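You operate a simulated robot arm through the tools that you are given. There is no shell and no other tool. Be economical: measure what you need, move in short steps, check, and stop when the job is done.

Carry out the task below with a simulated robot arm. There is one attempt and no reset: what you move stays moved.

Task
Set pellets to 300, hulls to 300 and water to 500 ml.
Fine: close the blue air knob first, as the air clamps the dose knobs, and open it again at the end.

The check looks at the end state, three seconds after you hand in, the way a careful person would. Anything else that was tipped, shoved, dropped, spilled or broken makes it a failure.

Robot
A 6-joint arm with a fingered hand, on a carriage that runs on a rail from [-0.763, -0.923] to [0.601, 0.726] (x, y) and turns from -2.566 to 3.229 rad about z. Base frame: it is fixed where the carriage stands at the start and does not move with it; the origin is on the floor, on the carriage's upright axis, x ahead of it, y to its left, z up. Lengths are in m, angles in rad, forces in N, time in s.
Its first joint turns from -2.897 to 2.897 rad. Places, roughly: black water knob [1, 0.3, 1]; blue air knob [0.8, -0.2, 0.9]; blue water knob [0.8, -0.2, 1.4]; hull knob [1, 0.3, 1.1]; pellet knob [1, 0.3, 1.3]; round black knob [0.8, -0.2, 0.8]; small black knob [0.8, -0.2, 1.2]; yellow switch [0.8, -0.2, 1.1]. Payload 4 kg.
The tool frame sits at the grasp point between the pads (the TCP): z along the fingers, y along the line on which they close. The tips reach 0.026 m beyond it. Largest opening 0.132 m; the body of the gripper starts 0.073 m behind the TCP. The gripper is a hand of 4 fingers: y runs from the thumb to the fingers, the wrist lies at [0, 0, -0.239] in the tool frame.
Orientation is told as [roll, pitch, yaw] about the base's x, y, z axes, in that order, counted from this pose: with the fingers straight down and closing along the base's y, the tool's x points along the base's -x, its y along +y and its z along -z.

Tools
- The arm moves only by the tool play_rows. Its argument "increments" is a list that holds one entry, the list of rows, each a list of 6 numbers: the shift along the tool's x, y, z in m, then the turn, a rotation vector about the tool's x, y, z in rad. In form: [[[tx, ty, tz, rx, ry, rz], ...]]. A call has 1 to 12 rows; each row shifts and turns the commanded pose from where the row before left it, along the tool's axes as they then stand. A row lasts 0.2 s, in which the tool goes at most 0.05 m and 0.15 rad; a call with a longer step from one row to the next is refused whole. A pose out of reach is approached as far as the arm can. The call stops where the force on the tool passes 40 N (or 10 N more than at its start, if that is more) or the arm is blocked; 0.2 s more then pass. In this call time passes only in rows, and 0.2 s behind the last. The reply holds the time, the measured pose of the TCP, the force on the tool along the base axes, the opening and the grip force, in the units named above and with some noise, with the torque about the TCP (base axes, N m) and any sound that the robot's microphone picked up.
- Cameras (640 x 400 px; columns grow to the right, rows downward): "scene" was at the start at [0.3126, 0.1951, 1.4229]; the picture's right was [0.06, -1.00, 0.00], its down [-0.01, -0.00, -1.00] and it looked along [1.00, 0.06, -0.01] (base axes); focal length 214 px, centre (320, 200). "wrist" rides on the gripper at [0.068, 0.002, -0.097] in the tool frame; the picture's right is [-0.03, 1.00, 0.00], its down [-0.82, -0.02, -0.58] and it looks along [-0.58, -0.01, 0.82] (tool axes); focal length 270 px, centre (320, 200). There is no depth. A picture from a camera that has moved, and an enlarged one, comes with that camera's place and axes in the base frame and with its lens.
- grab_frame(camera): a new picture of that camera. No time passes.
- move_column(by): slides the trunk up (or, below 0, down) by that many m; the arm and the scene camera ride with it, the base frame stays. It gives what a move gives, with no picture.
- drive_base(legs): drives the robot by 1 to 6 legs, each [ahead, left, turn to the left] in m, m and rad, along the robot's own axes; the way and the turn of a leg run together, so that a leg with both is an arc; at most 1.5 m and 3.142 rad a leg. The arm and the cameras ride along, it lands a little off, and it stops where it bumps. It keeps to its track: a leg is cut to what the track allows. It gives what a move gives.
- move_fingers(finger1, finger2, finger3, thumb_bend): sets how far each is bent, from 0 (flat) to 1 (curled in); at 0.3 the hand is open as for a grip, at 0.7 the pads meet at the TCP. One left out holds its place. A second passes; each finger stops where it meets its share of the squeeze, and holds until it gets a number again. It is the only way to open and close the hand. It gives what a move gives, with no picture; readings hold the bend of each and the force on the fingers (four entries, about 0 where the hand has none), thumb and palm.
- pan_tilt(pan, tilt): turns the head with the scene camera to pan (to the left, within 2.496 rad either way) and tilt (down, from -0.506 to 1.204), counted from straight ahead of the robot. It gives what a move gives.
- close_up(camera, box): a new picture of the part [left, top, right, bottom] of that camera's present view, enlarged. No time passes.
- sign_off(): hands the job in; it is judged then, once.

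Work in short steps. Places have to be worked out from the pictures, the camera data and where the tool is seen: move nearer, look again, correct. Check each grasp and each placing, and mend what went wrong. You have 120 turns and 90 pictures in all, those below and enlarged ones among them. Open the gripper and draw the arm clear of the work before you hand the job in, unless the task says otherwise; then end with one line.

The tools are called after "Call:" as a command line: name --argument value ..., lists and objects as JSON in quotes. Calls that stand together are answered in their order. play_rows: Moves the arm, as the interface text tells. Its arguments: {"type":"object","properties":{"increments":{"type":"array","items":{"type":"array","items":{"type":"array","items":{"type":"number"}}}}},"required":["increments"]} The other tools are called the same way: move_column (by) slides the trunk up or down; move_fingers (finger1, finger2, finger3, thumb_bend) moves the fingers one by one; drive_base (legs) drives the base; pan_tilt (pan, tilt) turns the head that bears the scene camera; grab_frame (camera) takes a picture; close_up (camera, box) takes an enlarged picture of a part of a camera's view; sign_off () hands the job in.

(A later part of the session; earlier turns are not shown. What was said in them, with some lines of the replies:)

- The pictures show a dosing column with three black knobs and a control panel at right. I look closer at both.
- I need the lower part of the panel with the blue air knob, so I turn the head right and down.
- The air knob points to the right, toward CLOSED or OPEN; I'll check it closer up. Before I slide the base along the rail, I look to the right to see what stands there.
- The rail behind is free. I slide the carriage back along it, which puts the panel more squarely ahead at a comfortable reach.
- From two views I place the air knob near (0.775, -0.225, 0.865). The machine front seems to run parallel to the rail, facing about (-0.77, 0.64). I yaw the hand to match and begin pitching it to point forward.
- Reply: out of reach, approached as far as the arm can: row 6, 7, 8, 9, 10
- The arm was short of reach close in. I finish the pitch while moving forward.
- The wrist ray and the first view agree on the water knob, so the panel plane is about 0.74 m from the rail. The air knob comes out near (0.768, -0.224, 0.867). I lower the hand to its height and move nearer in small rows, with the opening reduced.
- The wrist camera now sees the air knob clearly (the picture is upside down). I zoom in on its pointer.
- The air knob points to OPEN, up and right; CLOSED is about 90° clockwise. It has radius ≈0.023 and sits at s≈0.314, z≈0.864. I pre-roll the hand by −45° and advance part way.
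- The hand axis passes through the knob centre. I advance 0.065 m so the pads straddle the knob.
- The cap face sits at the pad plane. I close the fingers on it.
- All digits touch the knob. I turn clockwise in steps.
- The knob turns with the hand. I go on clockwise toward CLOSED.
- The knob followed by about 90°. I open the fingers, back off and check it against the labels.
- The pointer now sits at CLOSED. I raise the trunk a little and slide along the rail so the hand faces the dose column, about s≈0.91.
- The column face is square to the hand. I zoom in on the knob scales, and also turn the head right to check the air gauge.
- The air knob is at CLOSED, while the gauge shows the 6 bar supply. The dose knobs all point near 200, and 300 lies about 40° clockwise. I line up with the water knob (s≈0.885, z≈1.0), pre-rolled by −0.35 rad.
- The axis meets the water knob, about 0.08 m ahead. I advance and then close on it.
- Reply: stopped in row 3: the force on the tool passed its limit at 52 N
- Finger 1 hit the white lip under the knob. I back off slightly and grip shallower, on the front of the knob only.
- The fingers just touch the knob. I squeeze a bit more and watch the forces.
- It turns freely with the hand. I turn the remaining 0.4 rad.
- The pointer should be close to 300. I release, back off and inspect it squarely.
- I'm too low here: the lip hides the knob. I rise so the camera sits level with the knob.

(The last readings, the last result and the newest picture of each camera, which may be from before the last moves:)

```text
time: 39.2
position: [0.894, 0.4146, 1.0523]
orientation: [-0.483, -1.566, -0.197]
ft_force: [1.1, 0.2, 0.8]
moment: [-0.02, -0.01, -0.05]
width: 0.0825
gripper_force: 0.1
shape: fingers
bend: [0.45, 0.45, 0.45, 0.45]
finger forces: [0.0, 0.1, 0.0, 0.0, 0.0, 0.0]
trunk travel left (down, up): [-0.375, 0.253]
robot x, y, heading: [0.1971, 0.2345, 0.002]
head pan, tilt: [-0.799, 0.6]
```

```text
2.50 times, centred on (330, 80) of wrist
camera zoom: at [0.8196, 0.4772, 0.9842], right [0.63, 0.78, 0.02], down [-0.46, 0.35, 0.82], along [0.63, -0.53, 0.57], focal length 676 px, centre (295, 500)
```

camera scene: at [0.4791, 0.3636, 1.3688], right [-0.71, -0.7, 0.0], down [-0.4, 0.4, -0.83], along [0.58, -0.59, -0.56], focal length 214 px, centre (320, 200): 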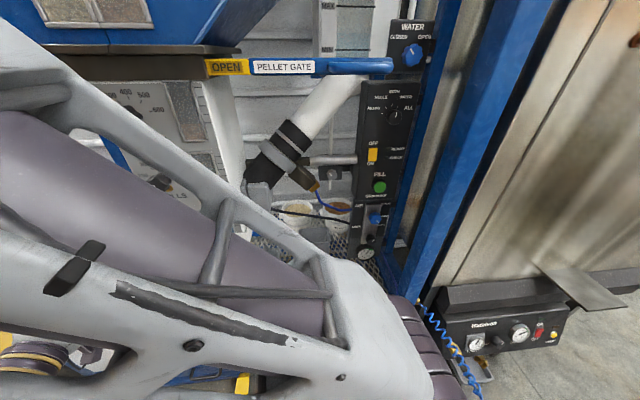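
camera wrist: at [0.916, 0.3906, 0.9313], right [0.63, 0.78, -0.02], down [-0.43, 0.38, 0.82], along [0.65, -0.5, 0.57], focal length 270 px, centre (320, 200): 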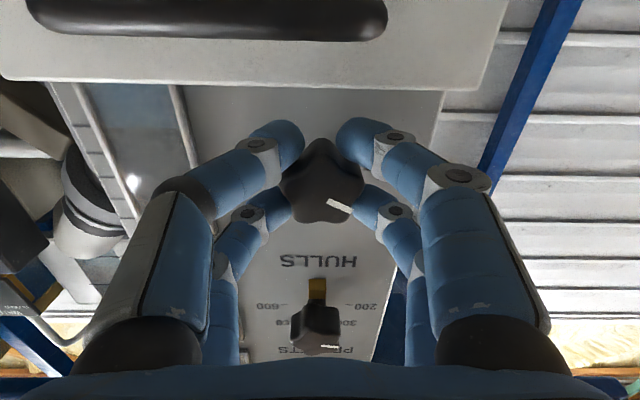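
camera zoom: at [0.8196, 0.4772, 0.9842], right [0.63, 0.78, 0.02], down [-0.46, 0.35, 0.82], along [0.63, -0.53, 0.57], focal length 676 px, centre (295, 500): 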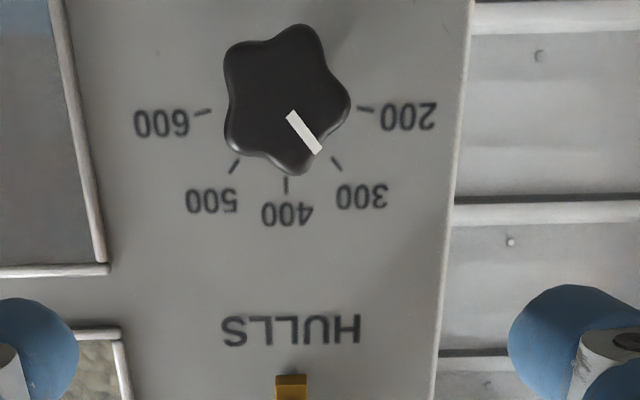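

The water knob now points at about 300, but it must go to 500. I regrip at −0.35 roll and turn it on in two strokes.

Call:
play_rows --increments '[[[0.026, 0, 0.03, 0, 0, 0], [0.026, 0, 0.03, 0, 0, 0], [0, 0, 0.02, 0, 0, -0.12], [0, 0, 0.02, 0, 0, -0.12], [0, 0, 0.02, 0, 0, -0.11], [0, 0, 0.008, 0, 0, 0]]]'

Call:
move_fingers --finger1 0.67 --finger2 0.67 --finger3 0.67 --thumb_bend 0.67

Call:
grab_frame --camera "wrist"

```text
time: 40.6
position: [0.9947, 0.3322, 0.9969]
orientation: [-1.558, -1.216, 0.879]
ft_force: [0.4, 0.6, 0.7]
moment: [-0.02, -0.02, -0.01]
width: 0.0824
gripper_force: 0.0
shape: fingers
bend: [0.45, 0.45, 0.45, 0.45]
finger forces: [0.1, 0.0, 0.0, 0.0, 0.0, 0.1]
trunk travel left (down, up): [-0.375, 0.253]
robot x, y, heading: [0.1922, 0.2362, 0.008]
head pan, tilt: [-0.799, 0.6]
```

```text
time: 41.6
position: [0.9943, 0.3336, 0.9972]
orientation: [-1.557, -1.219, 0.877]
ft_force: [-0.1, -5.7, 2.6]
moment: [-0.01, -0.08, -0.07]
width: 0.0139
gripper_force: 6.2
shape: fingers
bend: [0.67, 0.62, 0.59, 0.66]
finger forces: [0.0, 3.3, 7.0, 0.0, 2.2, 0.1]
trunk travel left (down, up): [-0.375, 0.253]
robot x, y, heading: [0.1985, 0.2385, 0.001]
head pan, tilt: [-0.799, 0.6]
```

```text
54 pictures are left
camera wrist: at [0.9045, 0.3764, 0.9325], right [0.59, 0.74, -0.32], down [-0.28, 0.56, 0.78], along [0.75, -0.37, 0.54], focal length 270 px, centre (320, 200)
```

wrist: 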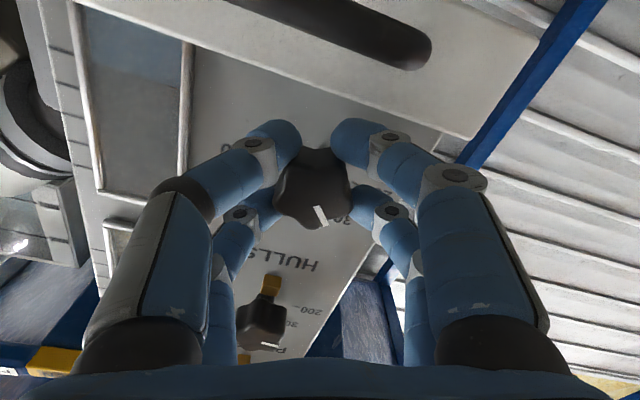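

Fingers 2, 3 and the thumb bear on the knob. I turn 0.7 rad.

Call:
play_rows --increments '[[[0, 0, 0, 0, 0, 0.1], [0, 0, 0, 0, 0, 0.1], [0, 0, 0, 0, 0, 0.1], [0, 0, 0, 0, 0, 0.1], [0, 0, 0, 0, 0, 0.1], [0, 0, 0, 0, 0, 0.1], [0, 0, 0, 0, 0, 0.1]]]'

Call:
close_up --camera "wrist" --box '[220, 100, 420, 260]'

```text
time: 43.2
position: [0.9939, 0.3345, 0.9987]
orientation: [1.555, -1.221, -2.236]
ft_force: [5.0, -2.1, -0.7]
moment: [0.06, 0.03, 0.11]
width: 0.0128
gripper_force: 6.3
shape: fingers
bend: [0.66, 0.61, 0.6, 0.67]
finger forces: [1.0, 4.7, 4.3, 0.0, 2.2, 0.0]
trunk travel left (down, up): [-0.375, 0.253]
robot x, y, heading: [0.1975, 0.2335, 0.005]
head pan, tilt: [-0.799, 0.6]
```

```text
2.50 times, centred on (320, 180) of wrist
camera zoom: at [0.9336, 0.4146, 0.9354], right [0.59, 0.72, 0.37], down [-0.63, 0.13, 0.76], along [0.5, -0.68, 0.53], focal length 676 px, centre (320, 250)
```

zoom: 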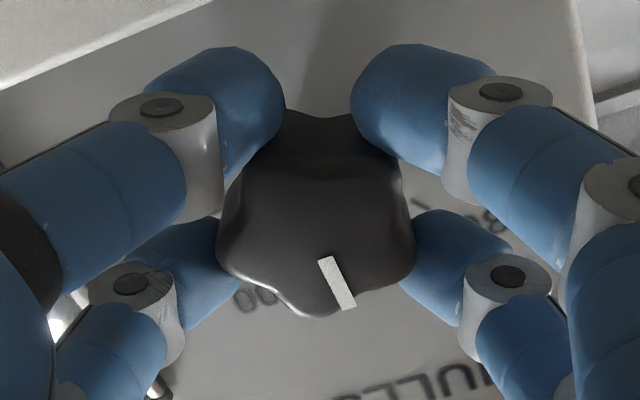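

The pointer is near 400. I release, back off a little, roll back and grip again for the second stroke.

Call:
move_fingers --finger1 0.45 --finger2 0.45 --finger3 0.45 --thumb_bend 0.45

Call:
play_rows --increments '[[[0, 0, -0.025, 0, 0, 0], [0, 0, 0, 0, 0, -0.14], [0, 0, 0, 0, 0, -0.14], [0, 0, 0, 0, 0, -0.14], [0, 0, 0, 0, 0, -0.14], [0, 0, 0, 0, 0, -0.14], [0, 0, 0.026, 0, 0, 0]]]'

Call:
move_fingers --finger1 0.67 --finger2 0.67 --finger3 0.67 --thumb_bend 0.67

Call:
play_rows --increments '[[[0, 0, 0, 0, 0, 0.1], [0, 0, 0, 0, 0, 0.1], [0, 0, 0, 0, 0, 0.1], [0, 0, 0, 0, 0, 0.1], [0, 0, 0, 0, 0, 0.1], [0, 0, 0, 0, 0, 0.1], [0, 0, 0, 0, 0, 0.08]]]'

Call:
close_up --camera "wrist" --box '[220, 100, 420, 260]'

```text
time: 44.2
position: [0.9936, 0.3328, 0.9992]
orientation: [1.556, -1.222, -2.239]
ft_force: [-0.6, -0.2, 0.4]
moment: [0.0, -0.02, -0.01]
width: 0.0825
gripper_force: 0.1
shape: fingers
bend: [0.45, 0.45, 0.45, 0.45]
finger forces: [0.0, 0.0, 0.0, 0.0, 0.0, 0.1]
trunk travel left (down, up): [-0.375, 0.253]
robot x, y, heading: [0.1967, 0.2364, 0.004]
head pan, tilt: [-0.799, 0.6]
```

```text
time: 45.8
position: [0.9938, 0.3306, 0.9956]
orientation: [-1.556, -1.216, 0.878]
ft_force: [0.3, 0.2, 0.4]
moment: [0.01, -0.03, -0.02]
width: 0.0825
gripper_force: 0.2
shape: fingers
bend: [0.45, 0.45, 0.45, 0.45]
finger forces: [0.0, 0.0, 0.0, 0.0, 0.0, 0.1]
trunk travel left (down, up): [-0.375, 0.253]
robot x, y, heading: [0.1958, 0.2357, 0.006]
head pan, tilt: [-0.799, 0.6]
```

```text
time: 46.8
position: [0.9934, 0.3319, 0.9968]
orientation: [-1.559, -1.22, 0.876]
ft_force: [-0.7, -3.6, 2.9]
moment: [-0.01, -0.01, -0.06]
width: 0.0125
gripper_force: 5.7
shape: fingers
bend: [0.67, 0.62, 0.59, 0.66]
finger forces: [0.0, 3.7, 6.1, 0.0, 1.3, 0.0]
trunk travel left (down, up): [-0.375, 0.253]
robot x, y, heading: [0.1962, 0.237, 0.005]
head pan, tilt: [-0.799, 0.6]
```

```text
time: 48.4
position: [0.9942, 0.333, 0.9988]
orientation: [1.554, -1.242, -2.236]
ft_force: [5.0, 0.7, 0.4]
moment: [0.0, 0.01, 0.11]
width: 0.0122
gripper_force: 5.9
shape: fingers
bend: [0.66, 0.61, 0.6, 0.67]
finger forces: [1.1, 5.2, 3.9, 0.1, 1.1, 0.0]
trunk travel left (down, up): [-0.375, 0.253]
robot x, y, heading: [0.1944, 0.2365, 0.007]
head pan, tilt: [-0.799, 0.6]
```

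```text
2.50 times, centred on (320, 180) of wrist
camera zoom: at [0.933, 0.4127, 0.9343], right [0.59, 0.73, 0.35], down [-0.63, 0.14, 0.77], along [0.51, -0.67, 0.54], focal length 676 px, centre (320, 250)
```

zoom: 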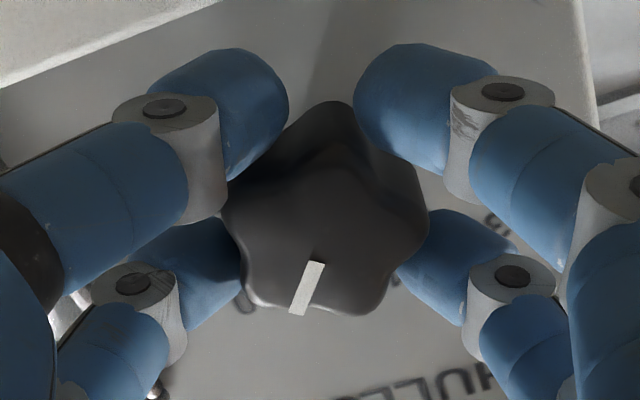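

I release and return to the square viewing pose to read it.

Call:
move_fingers --finger1 0.45 --finger2 0.45 --finger3 0.45 --thumb_bend 0.45

Call:
play_rows --increments '[[[0, 0, -0.03, 0, 0, 0], [0, 0, -0.03, 0, 0, -0.12], [0, 0, -0.03, 0, 0, -0.12], [0, 0, -0.038, 0, 0, -0.09], [-0.027, 0, 0, 0, 0, 0], [-0.027, 0, 0, 0, 0, 0]]]'

Call:
close_up --camera "wrist" --box '[230, 0, 430, 160]'

```text
time: 49.4
position: [0.9935, 0.3325, 0.998]
orientation: [1.554, -1.244, -2.238]
ft_force: [-0.6, -0.2, 0.5]
moment: [-0.01, -0.02, -0.05]
width: 0.0824
gripper_force: 0.1
shape: fingers
bend: [0.45, 0.45, 0.45, 0.45]
finger forces: [0.0, 0.0, 0.0, 0.0, 0.1, 0.1]
trunk travel left (down, up): [-0.375, 0.253]
robot x, y, heading: [0.1938, 0.2328, 0.002]
head pan, tilt: [-0.799, 0.6]
```

```text
time: 50.8
position: [0.8929, 0.4123, 1.0522]
orientation: [-0.47, -1.565, -0.212]
ft_force: [-1.1, -0.1, -0.2]
moment: [-0.05, 0.0, 0.01]
width: 0.0822
gripper_force: 0.0
shape: fingers
bend: [0.45, 0.45, 0.45, 0.45]
finger forces: [0.1, 0.0, 0.0, 0.0, 0.0, 0.0]
trunk travel left (down, up): [-0.375, 0.253]
robot x, y, heading: [0.1964, 0.2406, 0.002]
head pan, tilt: [-0.799, 0.6]
```

```text
2.50 times, centred on (330, 80) of wrist
camera zoom: at [0.8168, 0.4759, 0.9836], right [0.63, 0.78, 0.02], down [-0.46, 0.35, 0.82], along [0.63, -0.53, 0.57], focal length 676 px, centre (295, 500)
```

zoom: 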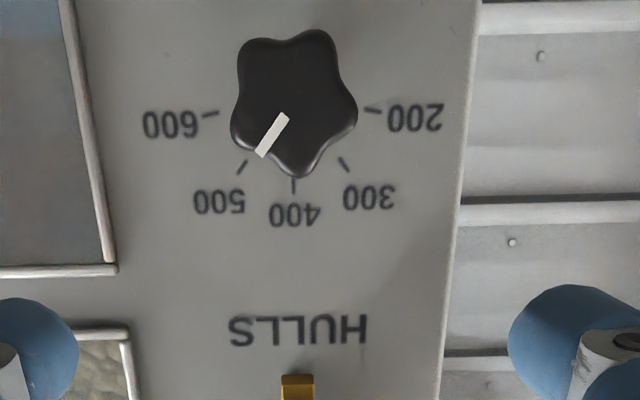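

It reads slightly under 500. I enlarge it for an accurate reading.

Call:
close_up --camera "wrist" --box '[280, 0, 390, 75]'

```text
5.33 times, centred on (335, 38) of wrist
camera zoom: at [0.8168, 0.4759, 0.9836], right [0.63, 0.78, 0.02], down [-0.46, 0.35, 0.82], along [0.63, -0.53, 0.57], focal length 1442 px, centre (240, 1067)
```

zoom: 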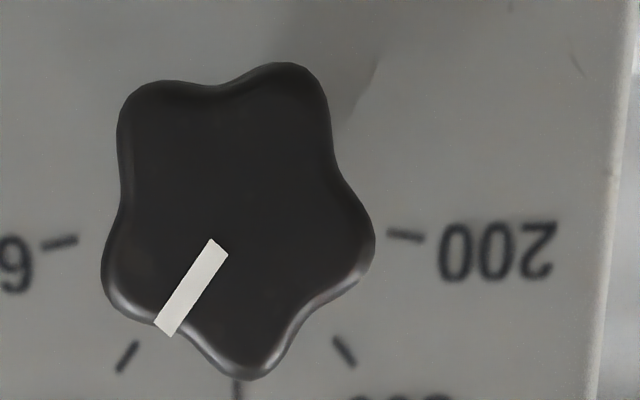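

The pointer is parallel to the 500 tick to within a degree or two, so I leave it. Next is the hull knob (z≈1.145): I rise, roll and approach.

Call:
play_rows --increments '[[[-0.04, 0, 0, 0, 0, 0], [-0.04, 0, 0, 0, 0, 0], [-0.013, 0, 0.02, 0, 0, -0.12], [0, 0, 0.02, 0, 0, -0.12], [0, 0, 0.02, 0, 0, -0.11]]]'

Call:
grab_frame --camera "wrist"

```text
time: 52.0
position: [0.9418, 0.3723, 1.1459]
orientation: [-1.556, -1.215, 0.876]
ft_force: [0.1, 0.3, 0.2]
moment: [-0.03, 0.0, -0.03]
width: 0.0822
gripper_force: 0.0
shape: fingers
bend: [0.45, 0.45, 0.45, 0.45]
finger forces: [0.0, 0.1, 0.0, 0.0, 0.0, 0.0]
trunk travel left (down, up): [-0.375, 0.253]
robot x, y, heading: [0.1974, 0.2344, 0.009]
head pan, tilt: [-0.799, 0.6]
```

```text
49 pictures are left
camera wrist: at [0.8513, 0.4175, 1.0812], right [0.59, 0.74, -0.32], down [-0.28, 0.57, 0.78], along [0.75, -0.37, 0.54], focal length 270 px, centre (320, 200)
```

wrist: 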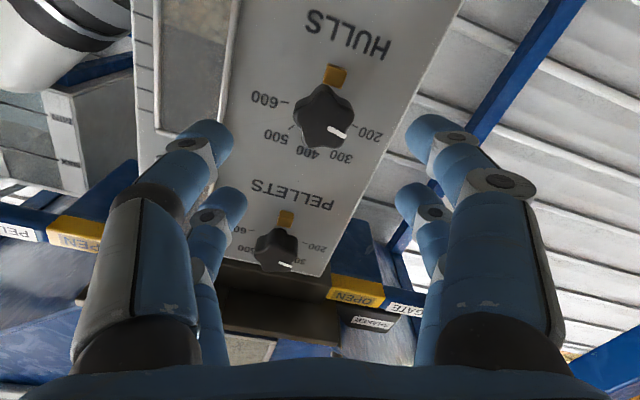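

The hull knob sits about 1 cm lower than assumed. I correct for that and advance to grip depth.

Call:
play_rows --increments '[[[0.0096, 0.005, 0.02, 0, 0, 0], [0, 0, 0.025, 0, 0, 0], [0, 0, 0.024, 0, 0, 0]]]'

Call:
grab_frame --camera "wrist"

```text
time: 52.8
position: [0.9962, 0.3314, 1.1321]
orientation: [-1.557, -1.219, 0.877]
ft_force: [0.0, 0.9, -0.6]
moment: [0.01, 0.0, -0.01]
width: 0.0824
gripper_force: 0.1
shape: fingers
bend: [0.45, 0.45, 0.45, 0.45]
finger forces: [0.0, 0.0, 0.1, 0.1, 0.0, 0.1]
trunk travel left (down, up): [-0.375, 0.253]
robot x, y, heading: [0.1942, 0.2392, 0.002]
head pan, tilt: [-0.799, 0.6]
```

```text
48 pictures are left
camera wrist: at [0.9063, 0.3758, 1.0682], right [0.59, 0.74, -0.32], down [-0.28, 0.56, 0.78], along [0.75, -0.37, 0.54], focal length 270 px, centre (320, 200)
```

wrist: 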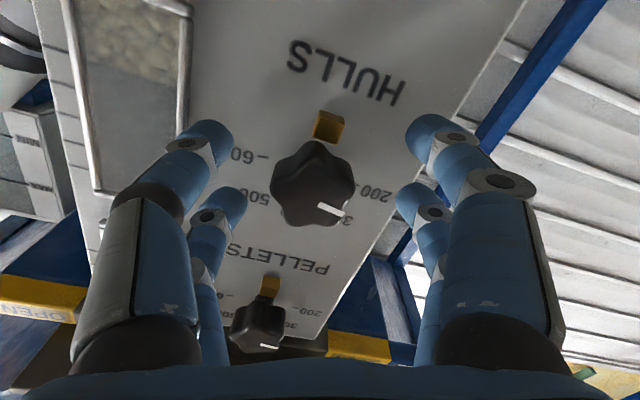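

Centred. I close and turn 0.7 rad.

Call:
move_fingers --finger1 0.67 --finger2 0.67 --finger3 0.67 --thumb_bend 0.67

Call:
play_rows --increments '[[[0, 0, 0, 0, 0, 0.1], [0, 0, 0, 0, 0, 0.1], [0, 0, 0, 0, 0, 0.1], [0, 0, 0, 0, 0, 0.1], [0, 0, 0, 0, 0, 0.1], [0, 0, 0, 0, 0, 0.1], [0, 0, 0, 0, 0, 0.1]]]'

Call:
close_up --camera "wrist" --box '[220, 100, 420, 260]'

```text
time: 53.8
position: [0.9954, 0.3311, 1.1333]
orientation: [-1.557, -1.219, 0.878]
ft_force: [-0.6, -5.6, 4.1]
moment: [-0.02, -0.09, -0.08]
width: 0.0147
gripper_force: 6.1
shape: fingers
bend: [0.67, 0.62, 0.59, 0.66]
finger forces: [0.0, 3.4, 6.1, 0.0, 2.5, 0.0]
trunk travel left (down, up): [-0.375, 0.253]
robot x, y, heading: [0.1933, 0.2349, 0.002]
head pan, tilt: [-0.799, 0.6]
```

```text
time: 55.4
position: [0.9971, 0.3324, 1.134]
orientation: [1.557, -1.219, -2.239]
ft_force: [2.4, -4.1, 2.3]
moment: [-0.08, -0.09, 0.0]
width: 0.0138
gripper_force: 6.2
shape: fingers
bend: [0.66, 0.62, 0.6, 0.66]
finger forces: [0.7, 5.2, 5.1, 0.0, 1.7, 0.0]
trunk travel left (down, up): [-0.375, 0.253]
robot x, y, heading: [0.1977, 0.2369, 0.004]
head pan, tilt: [-0.799, 0.6]
```

```text
2.50 times, centred on (320, 180) of wrist
camera zoom: at [0.9366, 0.4134, 1.0709], right [0.59, 0.72, 0.37], down [-0.63, 0.13, 0.76], along [0.5, -0.68, 0.53], focal length 676 px, centre (320, 250)
```

zoom: 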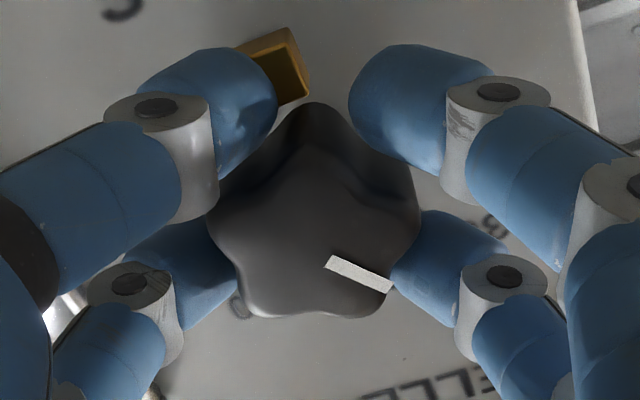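

The pointer is slightly short of 300, so I add 0.12 rad, release and read it squarely.

Call:
play_rows --increments '[[[0, 0, 0, 0, 0, 0.06], [0, 0, 0, 0, 0, 0.06]]]'

Call:
move_fingers --finger1 0.45 --finger2 0.45 --finger3 0.45 --thumb_bend 0.45

Call:
play_rows --increments '[[[0, 0, -0.03, 0, 0, 0], [0, 0, -0.03, 0, 0, -0.14], [0, 0, -0.03, 0, 0, -0.14], [0, 0, -0.038, 0, 0, -0.14], [-0.027, 0, 0, 0, 0, -0.05], [-0.027, 0, 0, 0, 0, 0]]]'

Call:
close_up --camera "wrist" --box '[265, 0, 375, 75]'

```text
time: 56.0
position: [0.9959, 0.3323, 1.1332]
orientation: [1.56, -1.101, -2.24]
ft_force: [3.4, -3.7, 3.6]
moment: [-0.08, -0.08, 0.09]
width: 0.0138
gripper_force: 6.4
shape: fingers
bend: [0.66, 0.62, 0.6, 0.66]
finger forces: [1.0, 5.8, 4.9, 0.0, 1.3, 0.0]
trunk travel left (down, up): [-0.375, 0.253]
robot x, y, heading: [0.1968, 0.2369, 0.007]
head pan, tilt: [-0.799, 0.6]
```

```text
time: 57.0
position: [0.996, 0.3328, 1.1335]
orientation: [1.56, -1.103, -2.241]
ft_force: [-0.2, -0.9, 0.1]
moment: [0.03, 0.01, -0.01]
width: 0.0823
gripper_force: 0.1
shape: fingers
bend: [0.45, 0.45, 0.45, 0.45]
finger forces: [0.0, 0.0, 0.0, 0.0, 0.0, 0.0]
trunk travel left (down, up): [-0.375, 0.253]
robot x, y, heading: [0.1957, 0.2392, 0.004]
head pan, tilt: [-0.799, 0.6]
```

```text
time: 58.4
position: [0.8955, 0.4103, 1.1871]
orientation: [-0.566, -1.565, -0.114]
ft_force: [0.0, 1.0, 0.4]
moment: [-0.01, 0.01, -0.02]
width: 0.0823
gripper_force: 0.0
shape: fingers
bend: [0.45, 0.45, 0.45, 0.45]
finger forces: [0.1, 0.1, 0.0, 0.1, 0.0, 0.0]
trunk travel left (down, up): [-0.375, 0.253]
robot x, y, heading: [0.1969, 0.2376, 0.003]
head pan, tilt: [-0.799, 0.6]
```

```text
5.33 times, centred on (320, 38) of wrist
camera zoom: at [0.8207, 0.4733, 1.1187], right [0.63, 0.78, 0.02], down [-0.46, 0.35, 0.82], along [0.63, -0.52, 0.57], focal length 1442 px, centre (320, 1067)
```

zoom: 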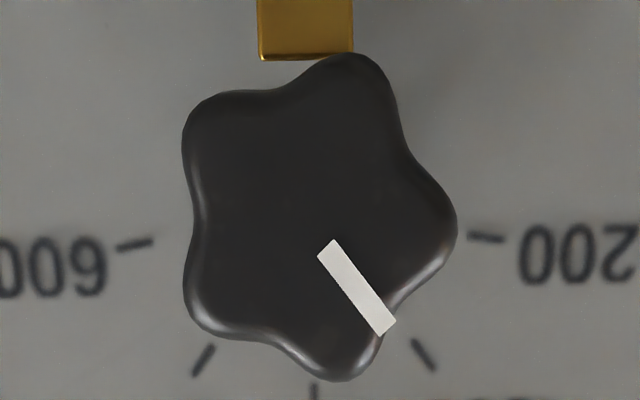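

The hull pointer is parallel to the 300 tick. Pellets is next, higher up under the hopper, so I check clearance with the scene camera first.

Call:
pan_tilt --pan 0.0 --tilt 0.0

Call:
grab_frame --camera "scene"

Call:
grab_frame --camera "wrist"

```text
time: 59.6
position: [0.8953, 0.4107, 1.1865]
orientation: [-0.359, -1.564, -0.323]
ft_force: [0.4, -0.2, 0.4]
moment: [-0.02, -0.02, -0.02]
width: 0.0823
gripper_force: 0.0
shape: fingers
bend: [0.45, 0.45, 0.45, 0.45]
finger forces: [0.1, 0.1, 0.0, 0.0, 0.1, 0.0]
trunk travel left (down, up): [-0.375, 0.253]
robot x, y, heading: [0.1957, 0.2375, 0.003]
head pan, tilt: [0.0, 0.0]
```

```text
45 pictures are left
camera scene: at [0.507, 0.4272, 1.424], right [0.0, -1.0, 0.0], down [0.0, 0.0, -1.0], along [1.0, 0.0, 0.0], focal length 214 px, centre (320, 200)
```

scene: 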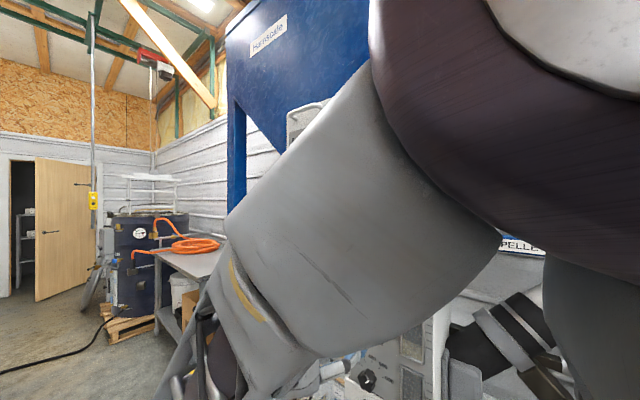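

```text
44 pictures are left
camera wrist: at [0.8207, 0.4732, 1.1184], right [0.63, 0.78, 0.02], down [-0.46, 0.35, 0.82], along [0.63, -0.53, 0.57], focal length 270 px, centre (320, 200)
```

wrist: 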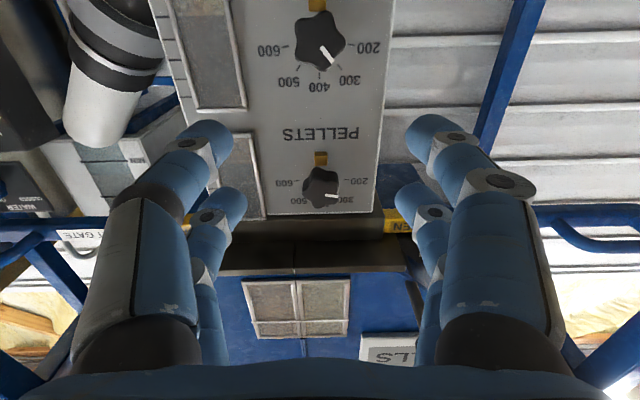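

The hopper front and gates lie at about n≈0.6, clear of the arm. I raise the trunk by 0.084 and approach the pellet knob (z≈1.27).

Call:
move_column --by 0.084

Call:
play_rows --increments '[[[0, 0.001, 0.02, 0, 0, -0.12], [0, 0, 0.02, 0, 0, -0.12], [0, 0, 0.02, 0, 0, -0.11]]]'

Call:
grab_frame --camera "wrist"

```text
time: 60.8
position: [0.8951, 0.4126, 1.2737]
orientation: [-0.326, -1.566, -0.352]
ft_force: [0.4, 0.0, 0.3]
moment: [-0.04, 0.0, 0.0]
width: 0.0825
gripper_force: 0.1
shape: fingers
bend: [0.45, 0.45, 0.45, 0.45]
finger forces: [0.0, 0.0, 0.1, 0.0, 0.0, 0.0]
trunk travel left (down, up): [-0.459, 0.169]
robot x, y, heading: [0.1955, 0.2394, 0.003]
head pan, tilt: [0.0, 0.0]
```

```text
time: 61.6
position: [0.9452, 0.3754, 1.2724]
orientation: [-1.557, -1.216, 0.877]
ft_force: [-0.5, 0.7, 0.5]
moment: [0.01, 0.01, 0.0]
width: 0.0824
gripper_force: 0.1
shape: fingers
bend: [0.45, 0.45, 0.45, 0.45]
finger forces: [0.1, 0.0, 0.0, 0.1, 0.1, 0.1]
trunk travel left (down, up): [-0.459, 0.169]
robot x, y, heading: [0.1942, 0.2346, 0.006]
head pan, tilt: [0.0, 0.0]
```

```text
43 pictures are left
camera wrist: at [0.8546, 0.4199, 1.208], right [0.59, 0.74, -0.32], down [-0.28, 0.57, 0.78], along [0.75, -0.37, 0.54], focal length 270 px, centre (320, 200)
```

wrist: 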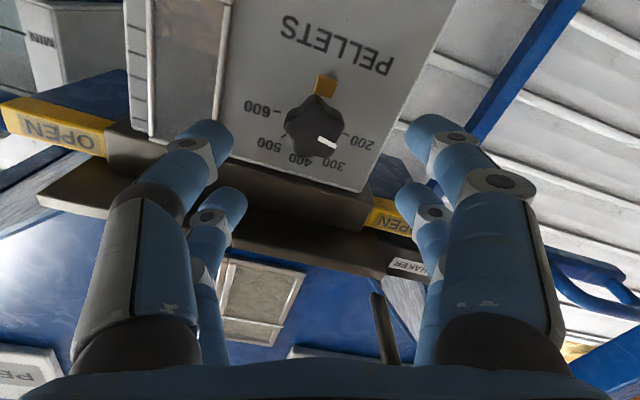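

Nearly centred. I make a small correction, advance and look before closing.

Call:
play_rows --increments '[[[0.0045, -0.002, 0.02, 0, 0, 0], [0, 0, 0.024, 0, 0, 0], [0, 0, 0.023, 0, 0, 0]]]'

Call:
grab_frame --camera "wrist"

```text
time: 62.4
position: [0.9929, 0.3295, 1.2651]
orientation: [-1.558, -1.22, 0.877]
ft_force: [0.3, 0.7, -0.2]
moment: [0.03, 0.0, 0.0]
width: 0.0824
gripper_force: 0.1
shape: fingers
bend: [0.45, 0.45, 0.45, 0.45]
finger forces: [0.0, 0.0, 0.0, 0.0, 0.0, 0.0]
trunk travel left (down, up): [-0.459, 0.169]
robot x, y, heading: [0.1946, 0.2346, 0.004]
head pan, tilt: [0.0, 0.0]
```

```text
42 pictures are left
camera wrist: at [0.9029, 0.3749, 1.2022], right [0.59, 0.74, -0.32], down [-0.28, 0.56, 0.78], along [0.75, -0.37, 0.54], focal length 270 px, centre (320, 200)
```

wrist: 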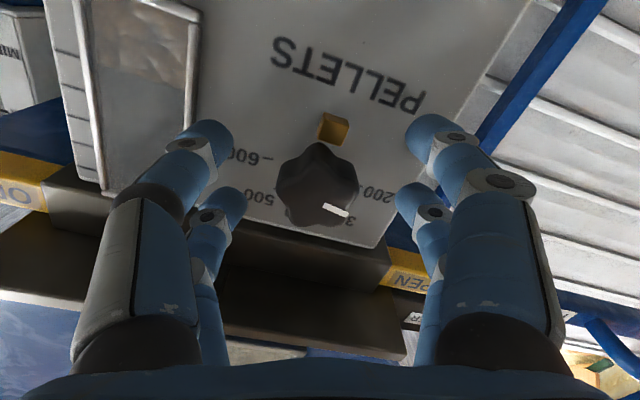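

Centred like the hull knob, with clearance to the plate above. I close and turn 0.78 rad.

Call:
move_fingers --finger1 0.67 --finger2 0.67 --finger3 0.67 --thumb_bend 0.67

Call:
play_rows --increments '[[[0, 0, 0, 0, 0, 0.1], [0, 0, 0, 0, 0, 0.1], [0, 0, 0, 0, 0, 0.1], [0, 0, 0, 0, 0, 0.1], [0, 0, 0, 0, 0, 0.1], [0, 0, 0, 0, 0, 0.1], [0, 0, 0, 0, 0, 0.1], [0, 0, 0, 0, 0, 0.05]]]'

Call:
close_up --camera "wrist" --box '[220, 100, 420, 260]'

```text
time: 63.4
position: [0.9927, 0.3314, 1.2666]
orientation: [-1.557, -1.22, 0.877]
ft_force: [2.4, -2.8, 2.9]
moment: [-0.02, -0.04, -0.04]
width: 0.0117
gripper_force: 5.1
shape: fingers
bend: [0.67, 0.61, 0.59, 0.67]
finger forces: [0.0, 4.0, 5.4, 0.1, 0.7, 0.0]
trunk travel left (down, up): [-0.459, 0.169]
robot x, y, heading: [0.1947, 0.2372, -0.001]
head pan, tilt: [0.0, 0.0]
```

```text
time: 65.2
position: [0.9944, 0.3321, 1.2676]
orientation: [1.56, -1.173, -2.239]
ft_force: [3.5, 4.8, -2.6]
moment: [-0.02, 0.04, 0.21]
width: 0.0134
gripper_force: 6.8
shape: fingers
bend: [0.65, 0.6, 0.62, 0.67]
finger forces: [3.7, 5.5, 2.8, 0.0, 0.8, 0.0]
trunk travel left (down, up): [-0.459, 0.169]
robot x, y, heading: [0.1945, 0.2376, 0.0]
head pan, tilt: [0.0, 0.0]
```

```text
2.50 times, centred on (320, 180) of wrist
camera zoom: at [0.935, 0.4142, 1.2061], right [0.57, 0.71, 0.41], down [-0.66, 0.1, 0.75], along [0.49, -0.7, 0.52], focal length 676 px, centre (320, 250)
```

zoom: 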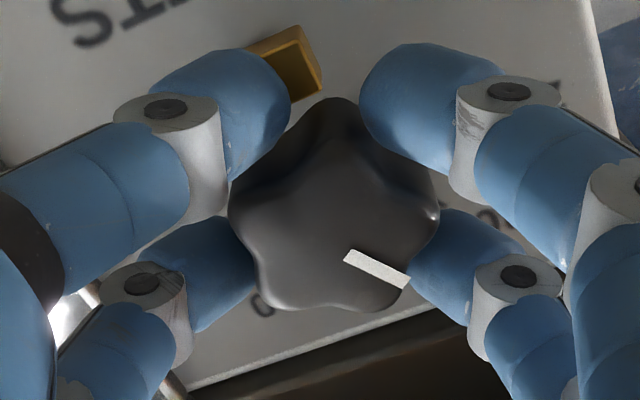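

This matches the in-hand reading that gave 300 for hulls. I release and read it squarely.

Call:
move_fingers --finger1 0.45 --finger2 0.45 --finger3 0.45 --thumb_bend 0.45

Call:
play_rows --increments '[[[0, 0, -0.03, 0, 0, 0], [0, 0, -0.03, 0, 0, -0.14], [0, 0, -0.03, 0, 0, -0.14], [0, 0, -0.038, 0, 0, -0.12]]]'

Call:
move_column --by 0.05

Call:
close_up --camera "wrist" --box '[265, 0, 375, 75]'

```text
time: 66.2
position: [0.9931, 0.3301, 1.2665]
orientation: [1.557, -1.172, -2.239]
ft_force: [0.0, 0.0, -1.2]
moment: [0.01, -0.01, 0.01]
width: 0.0822
gripper_force: 0.1
shape: fingers
bend: [0.45, 0.45, 0.45, 0.45]
finger forces: [0.1, 0.1, 0.0, 0.0, 0.1, 0.0]
trunk travel left (down, up): [-0.459, 0.169]
robot x, y, heading: [0.1967, 0.2383, 0.003]
head pan, tilt: [0.0, 0.0]
```

```text
time: 67.2
position: [0.8947, 0.4106, 1.2682]
orientation: [-0.63, -1.562, -0.048]
ft_force: [0.3, 0.2, -0.6]
moment: [-0.02, 0.01, 0.02]
width: 0.0824
gripper_force: 0.1
shape: fingers
bend: [0.45, 0.45, 0.45, 0.45]
finger forces: [0.0, 0.0, 0.1, 0.0, 0.0, 0.0]
trunk travel left (down, up): [-0.459, 0.169]
robot x, y, heading: [0.1944, 0.2371, 0.006]
head pan, tilt: [0.0, 0.0]
```

```text
time: 68.1
position: [0.8945, 0.411, 1.3182]
orientation: [-0.435, -1.567, -0.245]
ft_force: [0.6, 0.3, 0.1]
moment: [0.0, 0.02, -0.01]
width: 0.0824
gripper_force: 0.1
shape: fingers
bend: [0.45, 0.45, 0.45, 0.45]
finger forces: [0.1, 0.0, 0.0, 0.0, 0.1, 0.1]
trunk travel left (down, up): [-0.509, 0.119]
robot x, y, heading: [0.1964, 0.2378, 0.005]
head pan, tilt: [0.0, 0.0]
```

```text
5.33 times, centred on (320, 38) of wrist
camera zoom: at [0.8193, 0.4736, 1.2511], right [0.63, 0.78, 0.02], down [-0.46, 0.35, 0.82], along [0.63, -0.53, 0.57], focal length 1442 px, centre (320, 1067)
```

zoom: 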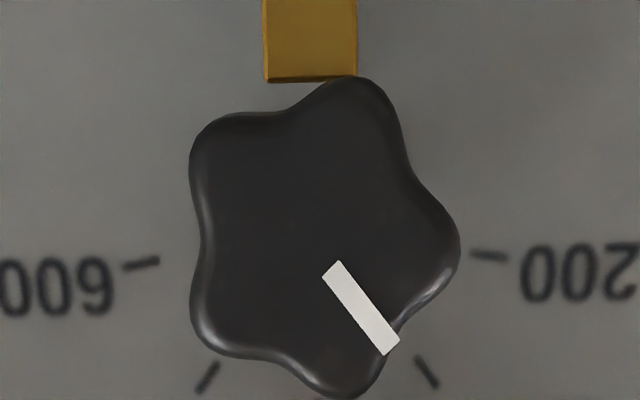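

Pellets is at 300 as well. Now I go back to the air knob: lower the trunk, slide back along the rail and lower again.

Call:
move_column --by -0.255

Call:
grab_frame --camera "wrist"

Call:
drive_base --legs '[[-0.386, -0.467, 0]]'

Call:
move_column --by -0.2

Call:
grab_frame --camera "wrist"

```text
time: 70.7
position: [0.893, 0.4105, 1.0648]
orientation: [-0.343, -1.566, -0.336]
ft_force: [-0.1, -0.4, 0.2]
moment: [0.0, 0.03, -0.02]
width: 0.0826
gripper_force: 0.0
shape: fingers
bend: [0.45, 0.45, 0.45, 0.45]
finger forces: [0.1, 0.0, 0.0, 0.0, 0.1, 0.1]
trunk travel left (down, up): [-0.254, 0.374]
robot x, y, heading: [0.1971, 0.2354, 0.004]
head pan, tilt: [0.0, 0.0]
```

```text
39 pictures are left
camera wrist: at [0.8189, 0.4735, 0.9965], right [0.63, 0.78, 0.02], down [-0.46, 0.35, 0.82], along [0.63, -0.53, 0.57], focal length 270 px, centre (320, 200)
```

wrist: 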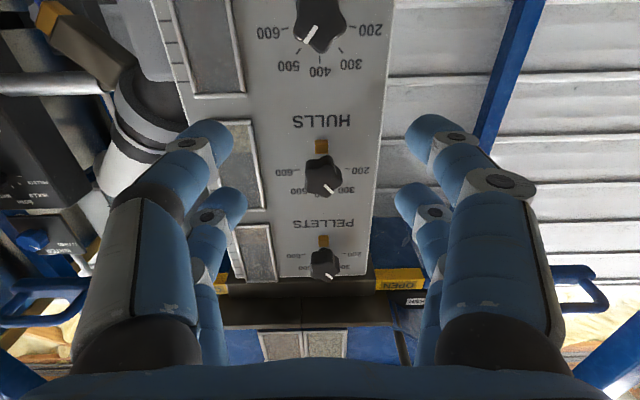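

```text
time: 74.2
position: [0.503, -0.0596, 1.0647]
orientation: [-0.383, -1.567, -0.293]
ft_force: [0.7, 0.1, -0.1]
moment: [0.01, 0.01, 0.0]
width: 0.0825
gripper_force: 0.0
shape: fingers
bend: [0.45, 0.45, 0.45, 0.45]
finger forces: [0.0, 0.0, 0.0, 0.1, 0.0, 0.0]
trunk travel left (down, up): [-0.254, 0.374]
robot x, y, heading: [-0.1943, -0.2357, 0.009]
head pan, tilt: [0.0, 0.0]
```

```text
time: 76.3
position: [0.5022, -0.0604, 0.8646]
orientation: [-0.373, -1.564, -0.305]
ft_force: [0.6, -0.2, -0.4]
moment: [0.0, 0.01, 0.0]
width: 0.0826
gripper_force: 0.1
shape: fingers
bend: [0.45, 0.45, 0.45, 0.45]
finger forces: [0.1, 0.0, 0.0, 0.1, 0.0, 0.0]
trunk travel left (down, up): [-0.054, 0.574]
robot x, y, heading: [-0.1971, -0.2329, 0.005]
head pan, tilt: [0.0, 0.0]
```

```text
38 pictures are left
camera wrist: at [0.4281, 0.0026, 0.7965], right [0.63, 0.78, 0.02], down [-0.46, 0.34, 0.82], along [0.63, -0.52, 0.57], focal length 270 px, centre (320, 200)
```

wrist: 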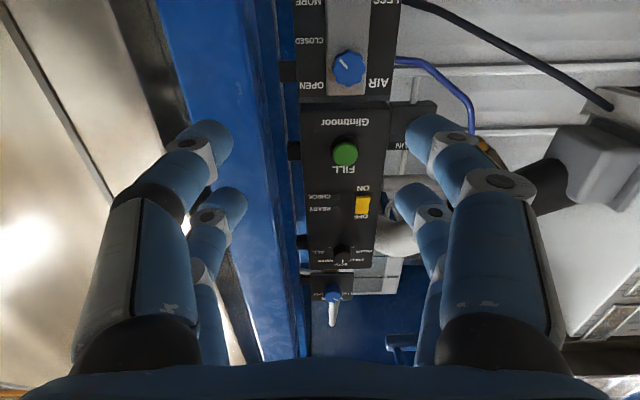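

The dose knobs still read right. I shift left 0.04 m, pre-roll by +45° and approach the air knob.

Call:
play_rows --increments '[[[0.002, 0.04, 0, 0, 0, 0], [0, 0, 0.04, 0, 0, 0.131], [0, 0, 0.04, 0, 0, 0.131], [0, 0, 0.04, 0, 0, 0.131], [0, 0, 0.04, 0, 0, 0.131], [0, 0, 0.04, 0, 0, 0.131], [0, 0, 0.032, 0, 0, 0.131]]]'

Call:
grab_frame --camera "wrist"

```text
time: 77.9
position: [0.7106, -0.1766, 0.8601]
orientation: [1.563, -0.785, -2.243]
ft_force: [0.3, 0.3, 0.3]
moment: [0.02, 0.0, -0.01]
width: 0.0825
gripper_force: 0.1
shape: fingers
bend: [0.45, 0.45, 0.45, 0.45]
finger forces: [0.1, 0.0, 0.0, 0.0, 0.0, 0.0]
trunk travel left (down, up): [-0.054, 0.574]
robot x, y, heading: [-0.1972, -0.237, 0.012]
head pan, tilt: [0.0, 0.0]
```

```text
37 pictures are left
camera wrist: at [0.6647, -0.0767, 0.8134], right [0.43, 0.53, 0.73], down [-0.82, -0.1, 0.57], along [0.38, -0.84, 0.39], focal length 270 px, centre (320, 200)
```

wrist: 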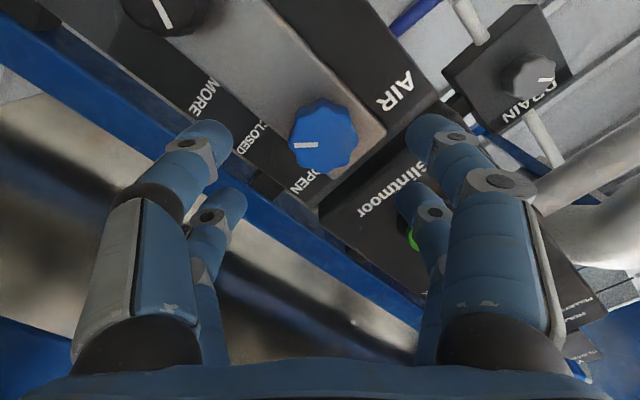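

Aligned. I advance, close and then turn counter-clockwise.

Call:
play_rows --increments '[[[0, 0.003, 0.023, 0, 0, 0], [0, 0, 0.022, 0, 0, 0], [0, 0, 0.021, 0, 0, 0]]]'

Call:
move_fingers --finger1 0.66 --finger2 0.66 --finger3 0.66 --thumb_bend 0.66

Call:
play_rows --increments '[[[0, 0, 0, 0, 0, -0.131], [0, 0, 0, 0, 0, -0.131], [0, 0, 0, 0, 0, -0.131], [0, 0, 0, 0, 0, -0.131]]]'

Call:
grab_frame --camera "wrist"

```text
time: 78.7
position: [0.7614, -0.2132, 0.8625]
orientation: [1.564, -0.786, -2.242]
ft_force: [1.1, 0.1, -0.4]
moment: [0.01, 0.0, -0.03]
width: 0.0826
gripper_force: 0.1
shape: fingers
bend: [0.45, 0.45, 0.45, 0.45]
finger forces: [0.0, 0.0, 0.1, 0.1, 0.1, 0.0]
trunk travel left (down, up): [-0.054, 0.574]
robot x, y, heading: [-0.194, -0.2348, 0.008]
head pan, tilt: [0.0, 0.0]
```

```text
time: 79.7
position: [0.7622, -0.2134, 0.8618]
orientation: [1.563, -0.785, -2.242]
ft_force: [0.3, -6.2, -6.2]
moment: [0.09, 0.08, -0.04]
width: 0.0242
gripper_force: 7.9
shape: fingers
bend: [0.64, 0.62, 0.59, 0.63]
finger forces: [1.6, 3.0, 6.0, 0.0, 5.1, 0.0]
trunk travel left (down, up): [-0.054, 0.574]
robot x, y, heading: [-0.191, -0.236, 0.006]
head pan, tilt: [0.0, 0.0]
```

```text
time: 80.7
position: [0.7618, -0.2126, 0.8625]
orientation: [1.546, -1.313, -2.223]
ft_force: [-1.7, -5.8, -10.9]
moment: [0.19, 0.17, -0.11]
width: 0.025
gripper_force: 9.3
shape: fingers
bend: [0.64, 0.62, 0.59, 0.63]
finger forces: [2.9, 1.9, 4.8, 0.0, 8.5, 0.0]
trunk travel left (down, up): [-0.054, 0.574]
robot x, y, heading: [-0.1922, -0.2368, 0.004]
head pan, tilt: [0.0, 0.0]
```

```text
36 pictures are left
camera wrist: at [0.6978, -0.1372, 0.7967], right [0.6, 0.75, 0.28], down [-0.59, 0.18, 0.79], along [0.54, -0.64, 0.55], focal length 270 px, centre (320, 200)
```

wrist: 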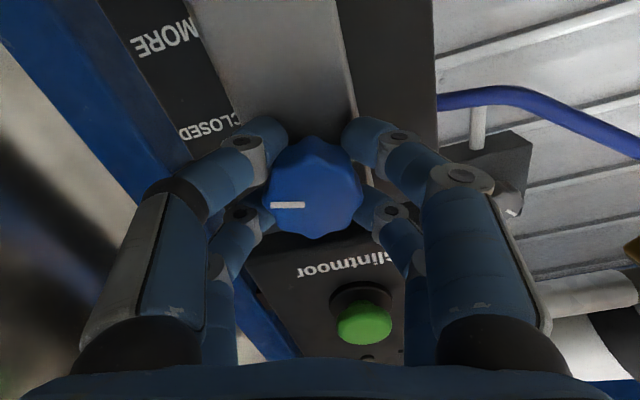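

It turns with the hand. I ease out the small lateral offset and continue to OPEN.

Call:
play_rows --increments '[[[0, -0.004, 0, 0, 0, -0.131], [0, 0, 0, 0, 0, -0.131], [0, 0, 0, 0, 0, -0.131], [0, 0, 0, 0, 0, -0.131], [0, 0, 0, 0, 0, -0.131], [0, 0, 0, 0, 0, -0.131], [0, 0, 0, 0, 0, -0.131], [0, 0, 0, 0, 0, -0.131]]]'

Call:
grab_frame --camera "wrist"

```text
time: 82.5
position: [0.7596, -0.217, 0.8614]
orientation: [-1.565, -0.78, 0.889]
ft_force: [-6.5, -2.6, -9.1]
moment: [0.17, 0.22, -0.07]
width: 0.0253
gripper_force: 11.0
shape: fingers
bend: [0.62, 0.61, 0.61, 0.64]
finger forces: [6.8, 4.1, 3.7, 0.0, 7.4, 0.0]
trunk travel left (down, up): [-0.054, 0.574]
robot x, y, heading: [-0.1945, -0.2344, 0.008]
head pan, tilt: [0.0, 0.0]
```

```text
35 pictures are left
camera wrist: at [0.6534, -0.193, 0.8129], right [0.45, 0.56, -0.69], down [-0.09, 0.8, 0.59], along [0.89, -0.2, 0.41], focal length 270 px, centre (320, 200)
```

wrist: 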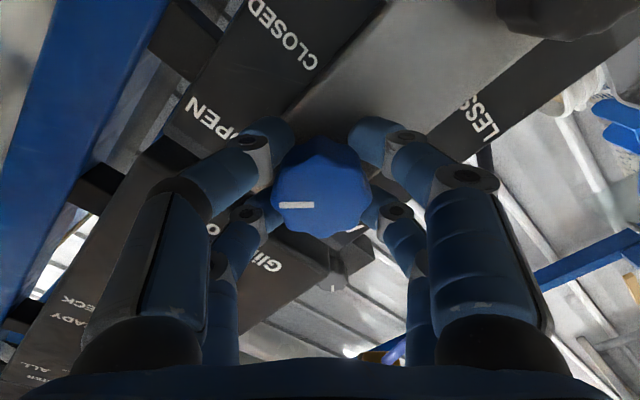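

The pointer is back in its original OPEN pose. I release, retreat and verify.

Call:
move_fingers --finger1 0.42 --finger2 0.42 --finger3 0.42 --thumb_bend 0.42

Call:
play_rows --increments '[[[0, 0, -0.03, 0, 0, 0], [0, 0, -0.03, 0, 0, 0], [0, 0, -0.04, 0, 0, 0.131], [0, 0, -0.04, 0, 0, 0.131], [0, 0, -0.04, 0, 0, 0.131], [0, 0, -0.04, 0, 0, 0.131], [0, 0, -0.04, 0, 0, 0.131], [0, 0, -0.04, 0, 0, 0.131]]]'

Call:
close_up --camera "wrist" --box '[250, 0, 400, 110]'

```text
time: 83.5
position: [0.7597, -0.2175, 0.8616]
orientation: [-1.564, -0.781, 0.888]
ft_force: [0.8, -0.1, -0.1]
moment: [-0.01, 0.01, 0.0]
width: 0.0926
gripper_force: 0.2
shape: fingers
bend: [0.42, 0.42, 0.42, 0.42]
finger forces: [0.1, 0.1, 0.1, 0.0, 0.0, 0.0]
trunk travel left (down, up): [-0.054, 0.574]
robot x, y, heading: [-0.1955, -0.232, 0.009]
head pan, tilt: [0.0, 0.0]
```

```text
time: 85.3
position: [0.5264, -0.0301, 0.8625]
orientation: [-0.019, -1.564, -0.659]
ft_force: [0.4, 0.7, 0.4]
moment: [0.01, 0.03, 0.0]
width: 0.0925
gripper_force: 0.0
shape: fingers
bend: [0.42, 0.42, 0.42, 0.42]
finger forces: [0.0, 0.0, 0.0, 0.0, 0.1, 0.0]
trunk travel left (down, up): [-0.054, 0.574]
robot x, y, heading: [-0.1979, -0.2374, 0.005]
head pan, tilt: [0.0, 0.0]
```

```text
3.64 times, centred on (325, 55) of wrist
camera zoom: at [0.4517, 0.0317, 0.7949], right [0.63, 0.78, 0.03], down [-0.46, 0.34, 0.82], along [0.63, -0.53, 0.57], focal length 983 px, centre (302, 727)
```

zoom: 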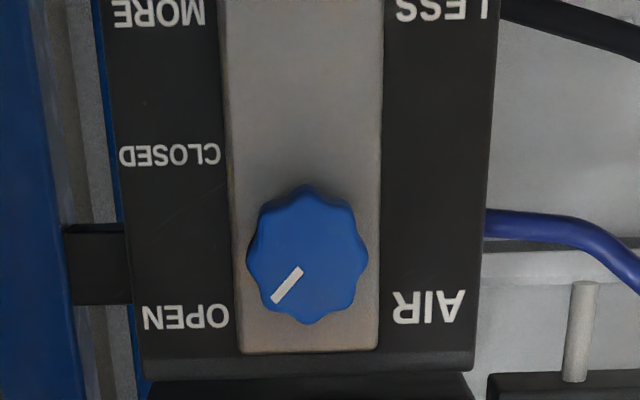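

The air knob points to OPEN exactly as at the start. I draw back, open the hand and check the whole machine once more.

Call:
play_rows --increments '[[[0, 0, -0.03, 0, 0, 0], [0, 0, -0.03, 0, 0, 0]]]'

Call:
move_fingers --finger1 0.3 --finger2 0.3 --finger3 0.3 --thumb_bend 0.3

Call:
move_column --by 0.2

Call:
drive_base --legs '[[0.386, 0.467, 0]]'

Call:
grab_frame --camera "wrist"

Call:
close_up --camera "wrist" --box '[240, 0, 400, 110]'

Call:
close_up --camera "wrist" --box '[240, 110, 400, 300]'

```text
time: 85.9
position: [0.4832, 0.0048, 0.8637]
orientation: [-0.007, -1.566, -0.678]
ft_force: [0.1, 0.0, 0.2]
moment: [-0.02, 0.0, -0.01]
width: 0.0924
gripper_force: 0.1
shape: fingers
bend: [0.42, 0.42, 0.42, 0.42]
finger forces: [0.1, 0.0, 0.0, 0.0, 0.0, 0.1]
trunk travel left (down, up): [-0.054, 0.574]
robot x, y, heading: [-0.1995, -0.2361, 0.009]
head pan, tilt: [0.0, 0.0]
```

```text
time: 86.9
position: [0.4834, 0.0058, 0.864]
orientation: [-0.339, -1.567, -0.34]
ft_force: [0.5, 0.1, 0.3]
moment: [0.01, -0.02, -0.01]
width: 0.1323
gripper_force: 0.1
shape: fingers
bend: [0.3, 0.3, 0.3, 0.3]
finger forces: [0.0, 0.0, 0.0, 0.0, 0.0, 0.0]
trunk travel left (down, up): [-0.054, 0.574]
robot x, y, heading: [-0.1963, -0.2339, 0.012]
head pan, tilt: [0.0, 0.0]
```

```text
time: 89.1
position: [0.4829, -0.0006, 1.068]
orientation: [0.887, -1.557, -1.586]
ft_force: [0.5, 0.4, -0.7]
moment: [-0.03, 0.02, -0.01]
width: 0.1327
gripper_force: 0.0
shape: fingers
bend: [0.3, 0.3, 0.3, 0.3]
finger forces: [0.1, 0.1, 0.0, 0.1, 0.0, 0.1]
trunk travel left (down, up): [-0.254, 0.374]
robot x, y, heading: [-0.1952, -0.2345, 0.004]
head pan, tilt: [0.0, 0.0]
```

```text
time: 92.5
position: [0.8671, 0.4676, 1.0651]
orientation: [0.418, -1.565, -1.109]
ft_force: [-0.8, -0.6, 0.5]
moment: [0.03, 0.0, -0.01]
width: 0.1325
gripper_force: 0.0
shape: fingers
bend: [0.3, 0.3, 0.3, 0.3]
finger forces: [0.1, 0.1, 0.0, 0.1, 0.0, 0.1]
trunk travel left (down, up): [-0.254, 0.374]
robot x, y, heading: [0.1886, 0.2313, 0.007]
head pan, tilt: [0.0, 0.0]
```

```text
33 pictures are left
camera wrist: at [0.792, 0.5312, 0.9977], right [0.64, 0.77, 0.03], down [-0.46, 0.35, 0.82], along [0.62, -0.54, 0.57], focal length 270 px, centre (320, 200)
```

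wrist: 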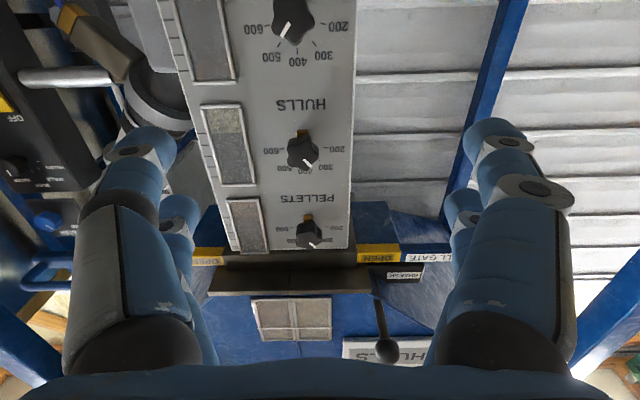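

```text
3.64 times, centred on (320, 55) of wrist
camera zoom: at [0.792, 0.5312, 0.9977], right [0.64, 0.77, 0.03], down [-0.46, 0.35, 0.82], along [0.62, -0.54, 0.57], focal length 983 px, centre (320, 727)
```

zoom: 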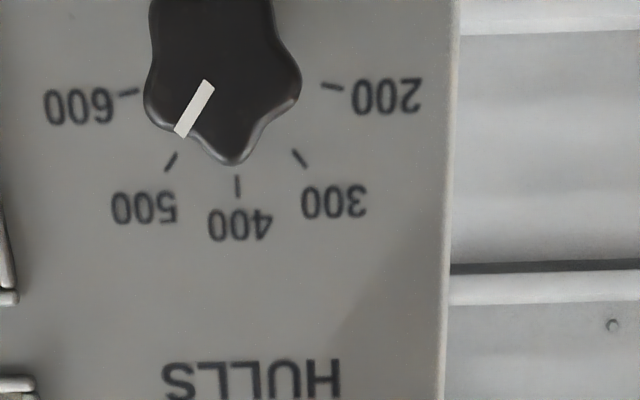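

```text
2.11 times, centred on (320, 205) of wrist
camera zoom: at [0.792, 0.5312, 0.9977], right [0.64, 0.77, 0.03], down [-0.46, 0.35, 0.82], along [0.62, -0.54, 0.57], focal length 569 px, centre (320, 190)
```

zoom: 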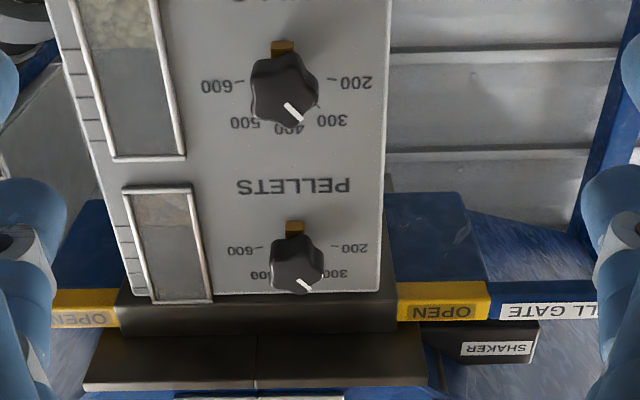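

Water points at 500, and hulls and pellets at 300. Air is open, the hand is open and the arm is clear, so I hand in.

Call:
sign_off

```text
The job is handed in.
```

Pellets and hulls are set to 300 and water to 500 ml, each to within a few units by eye; the air was closed first and is open again, with the hand open and the arm clear.
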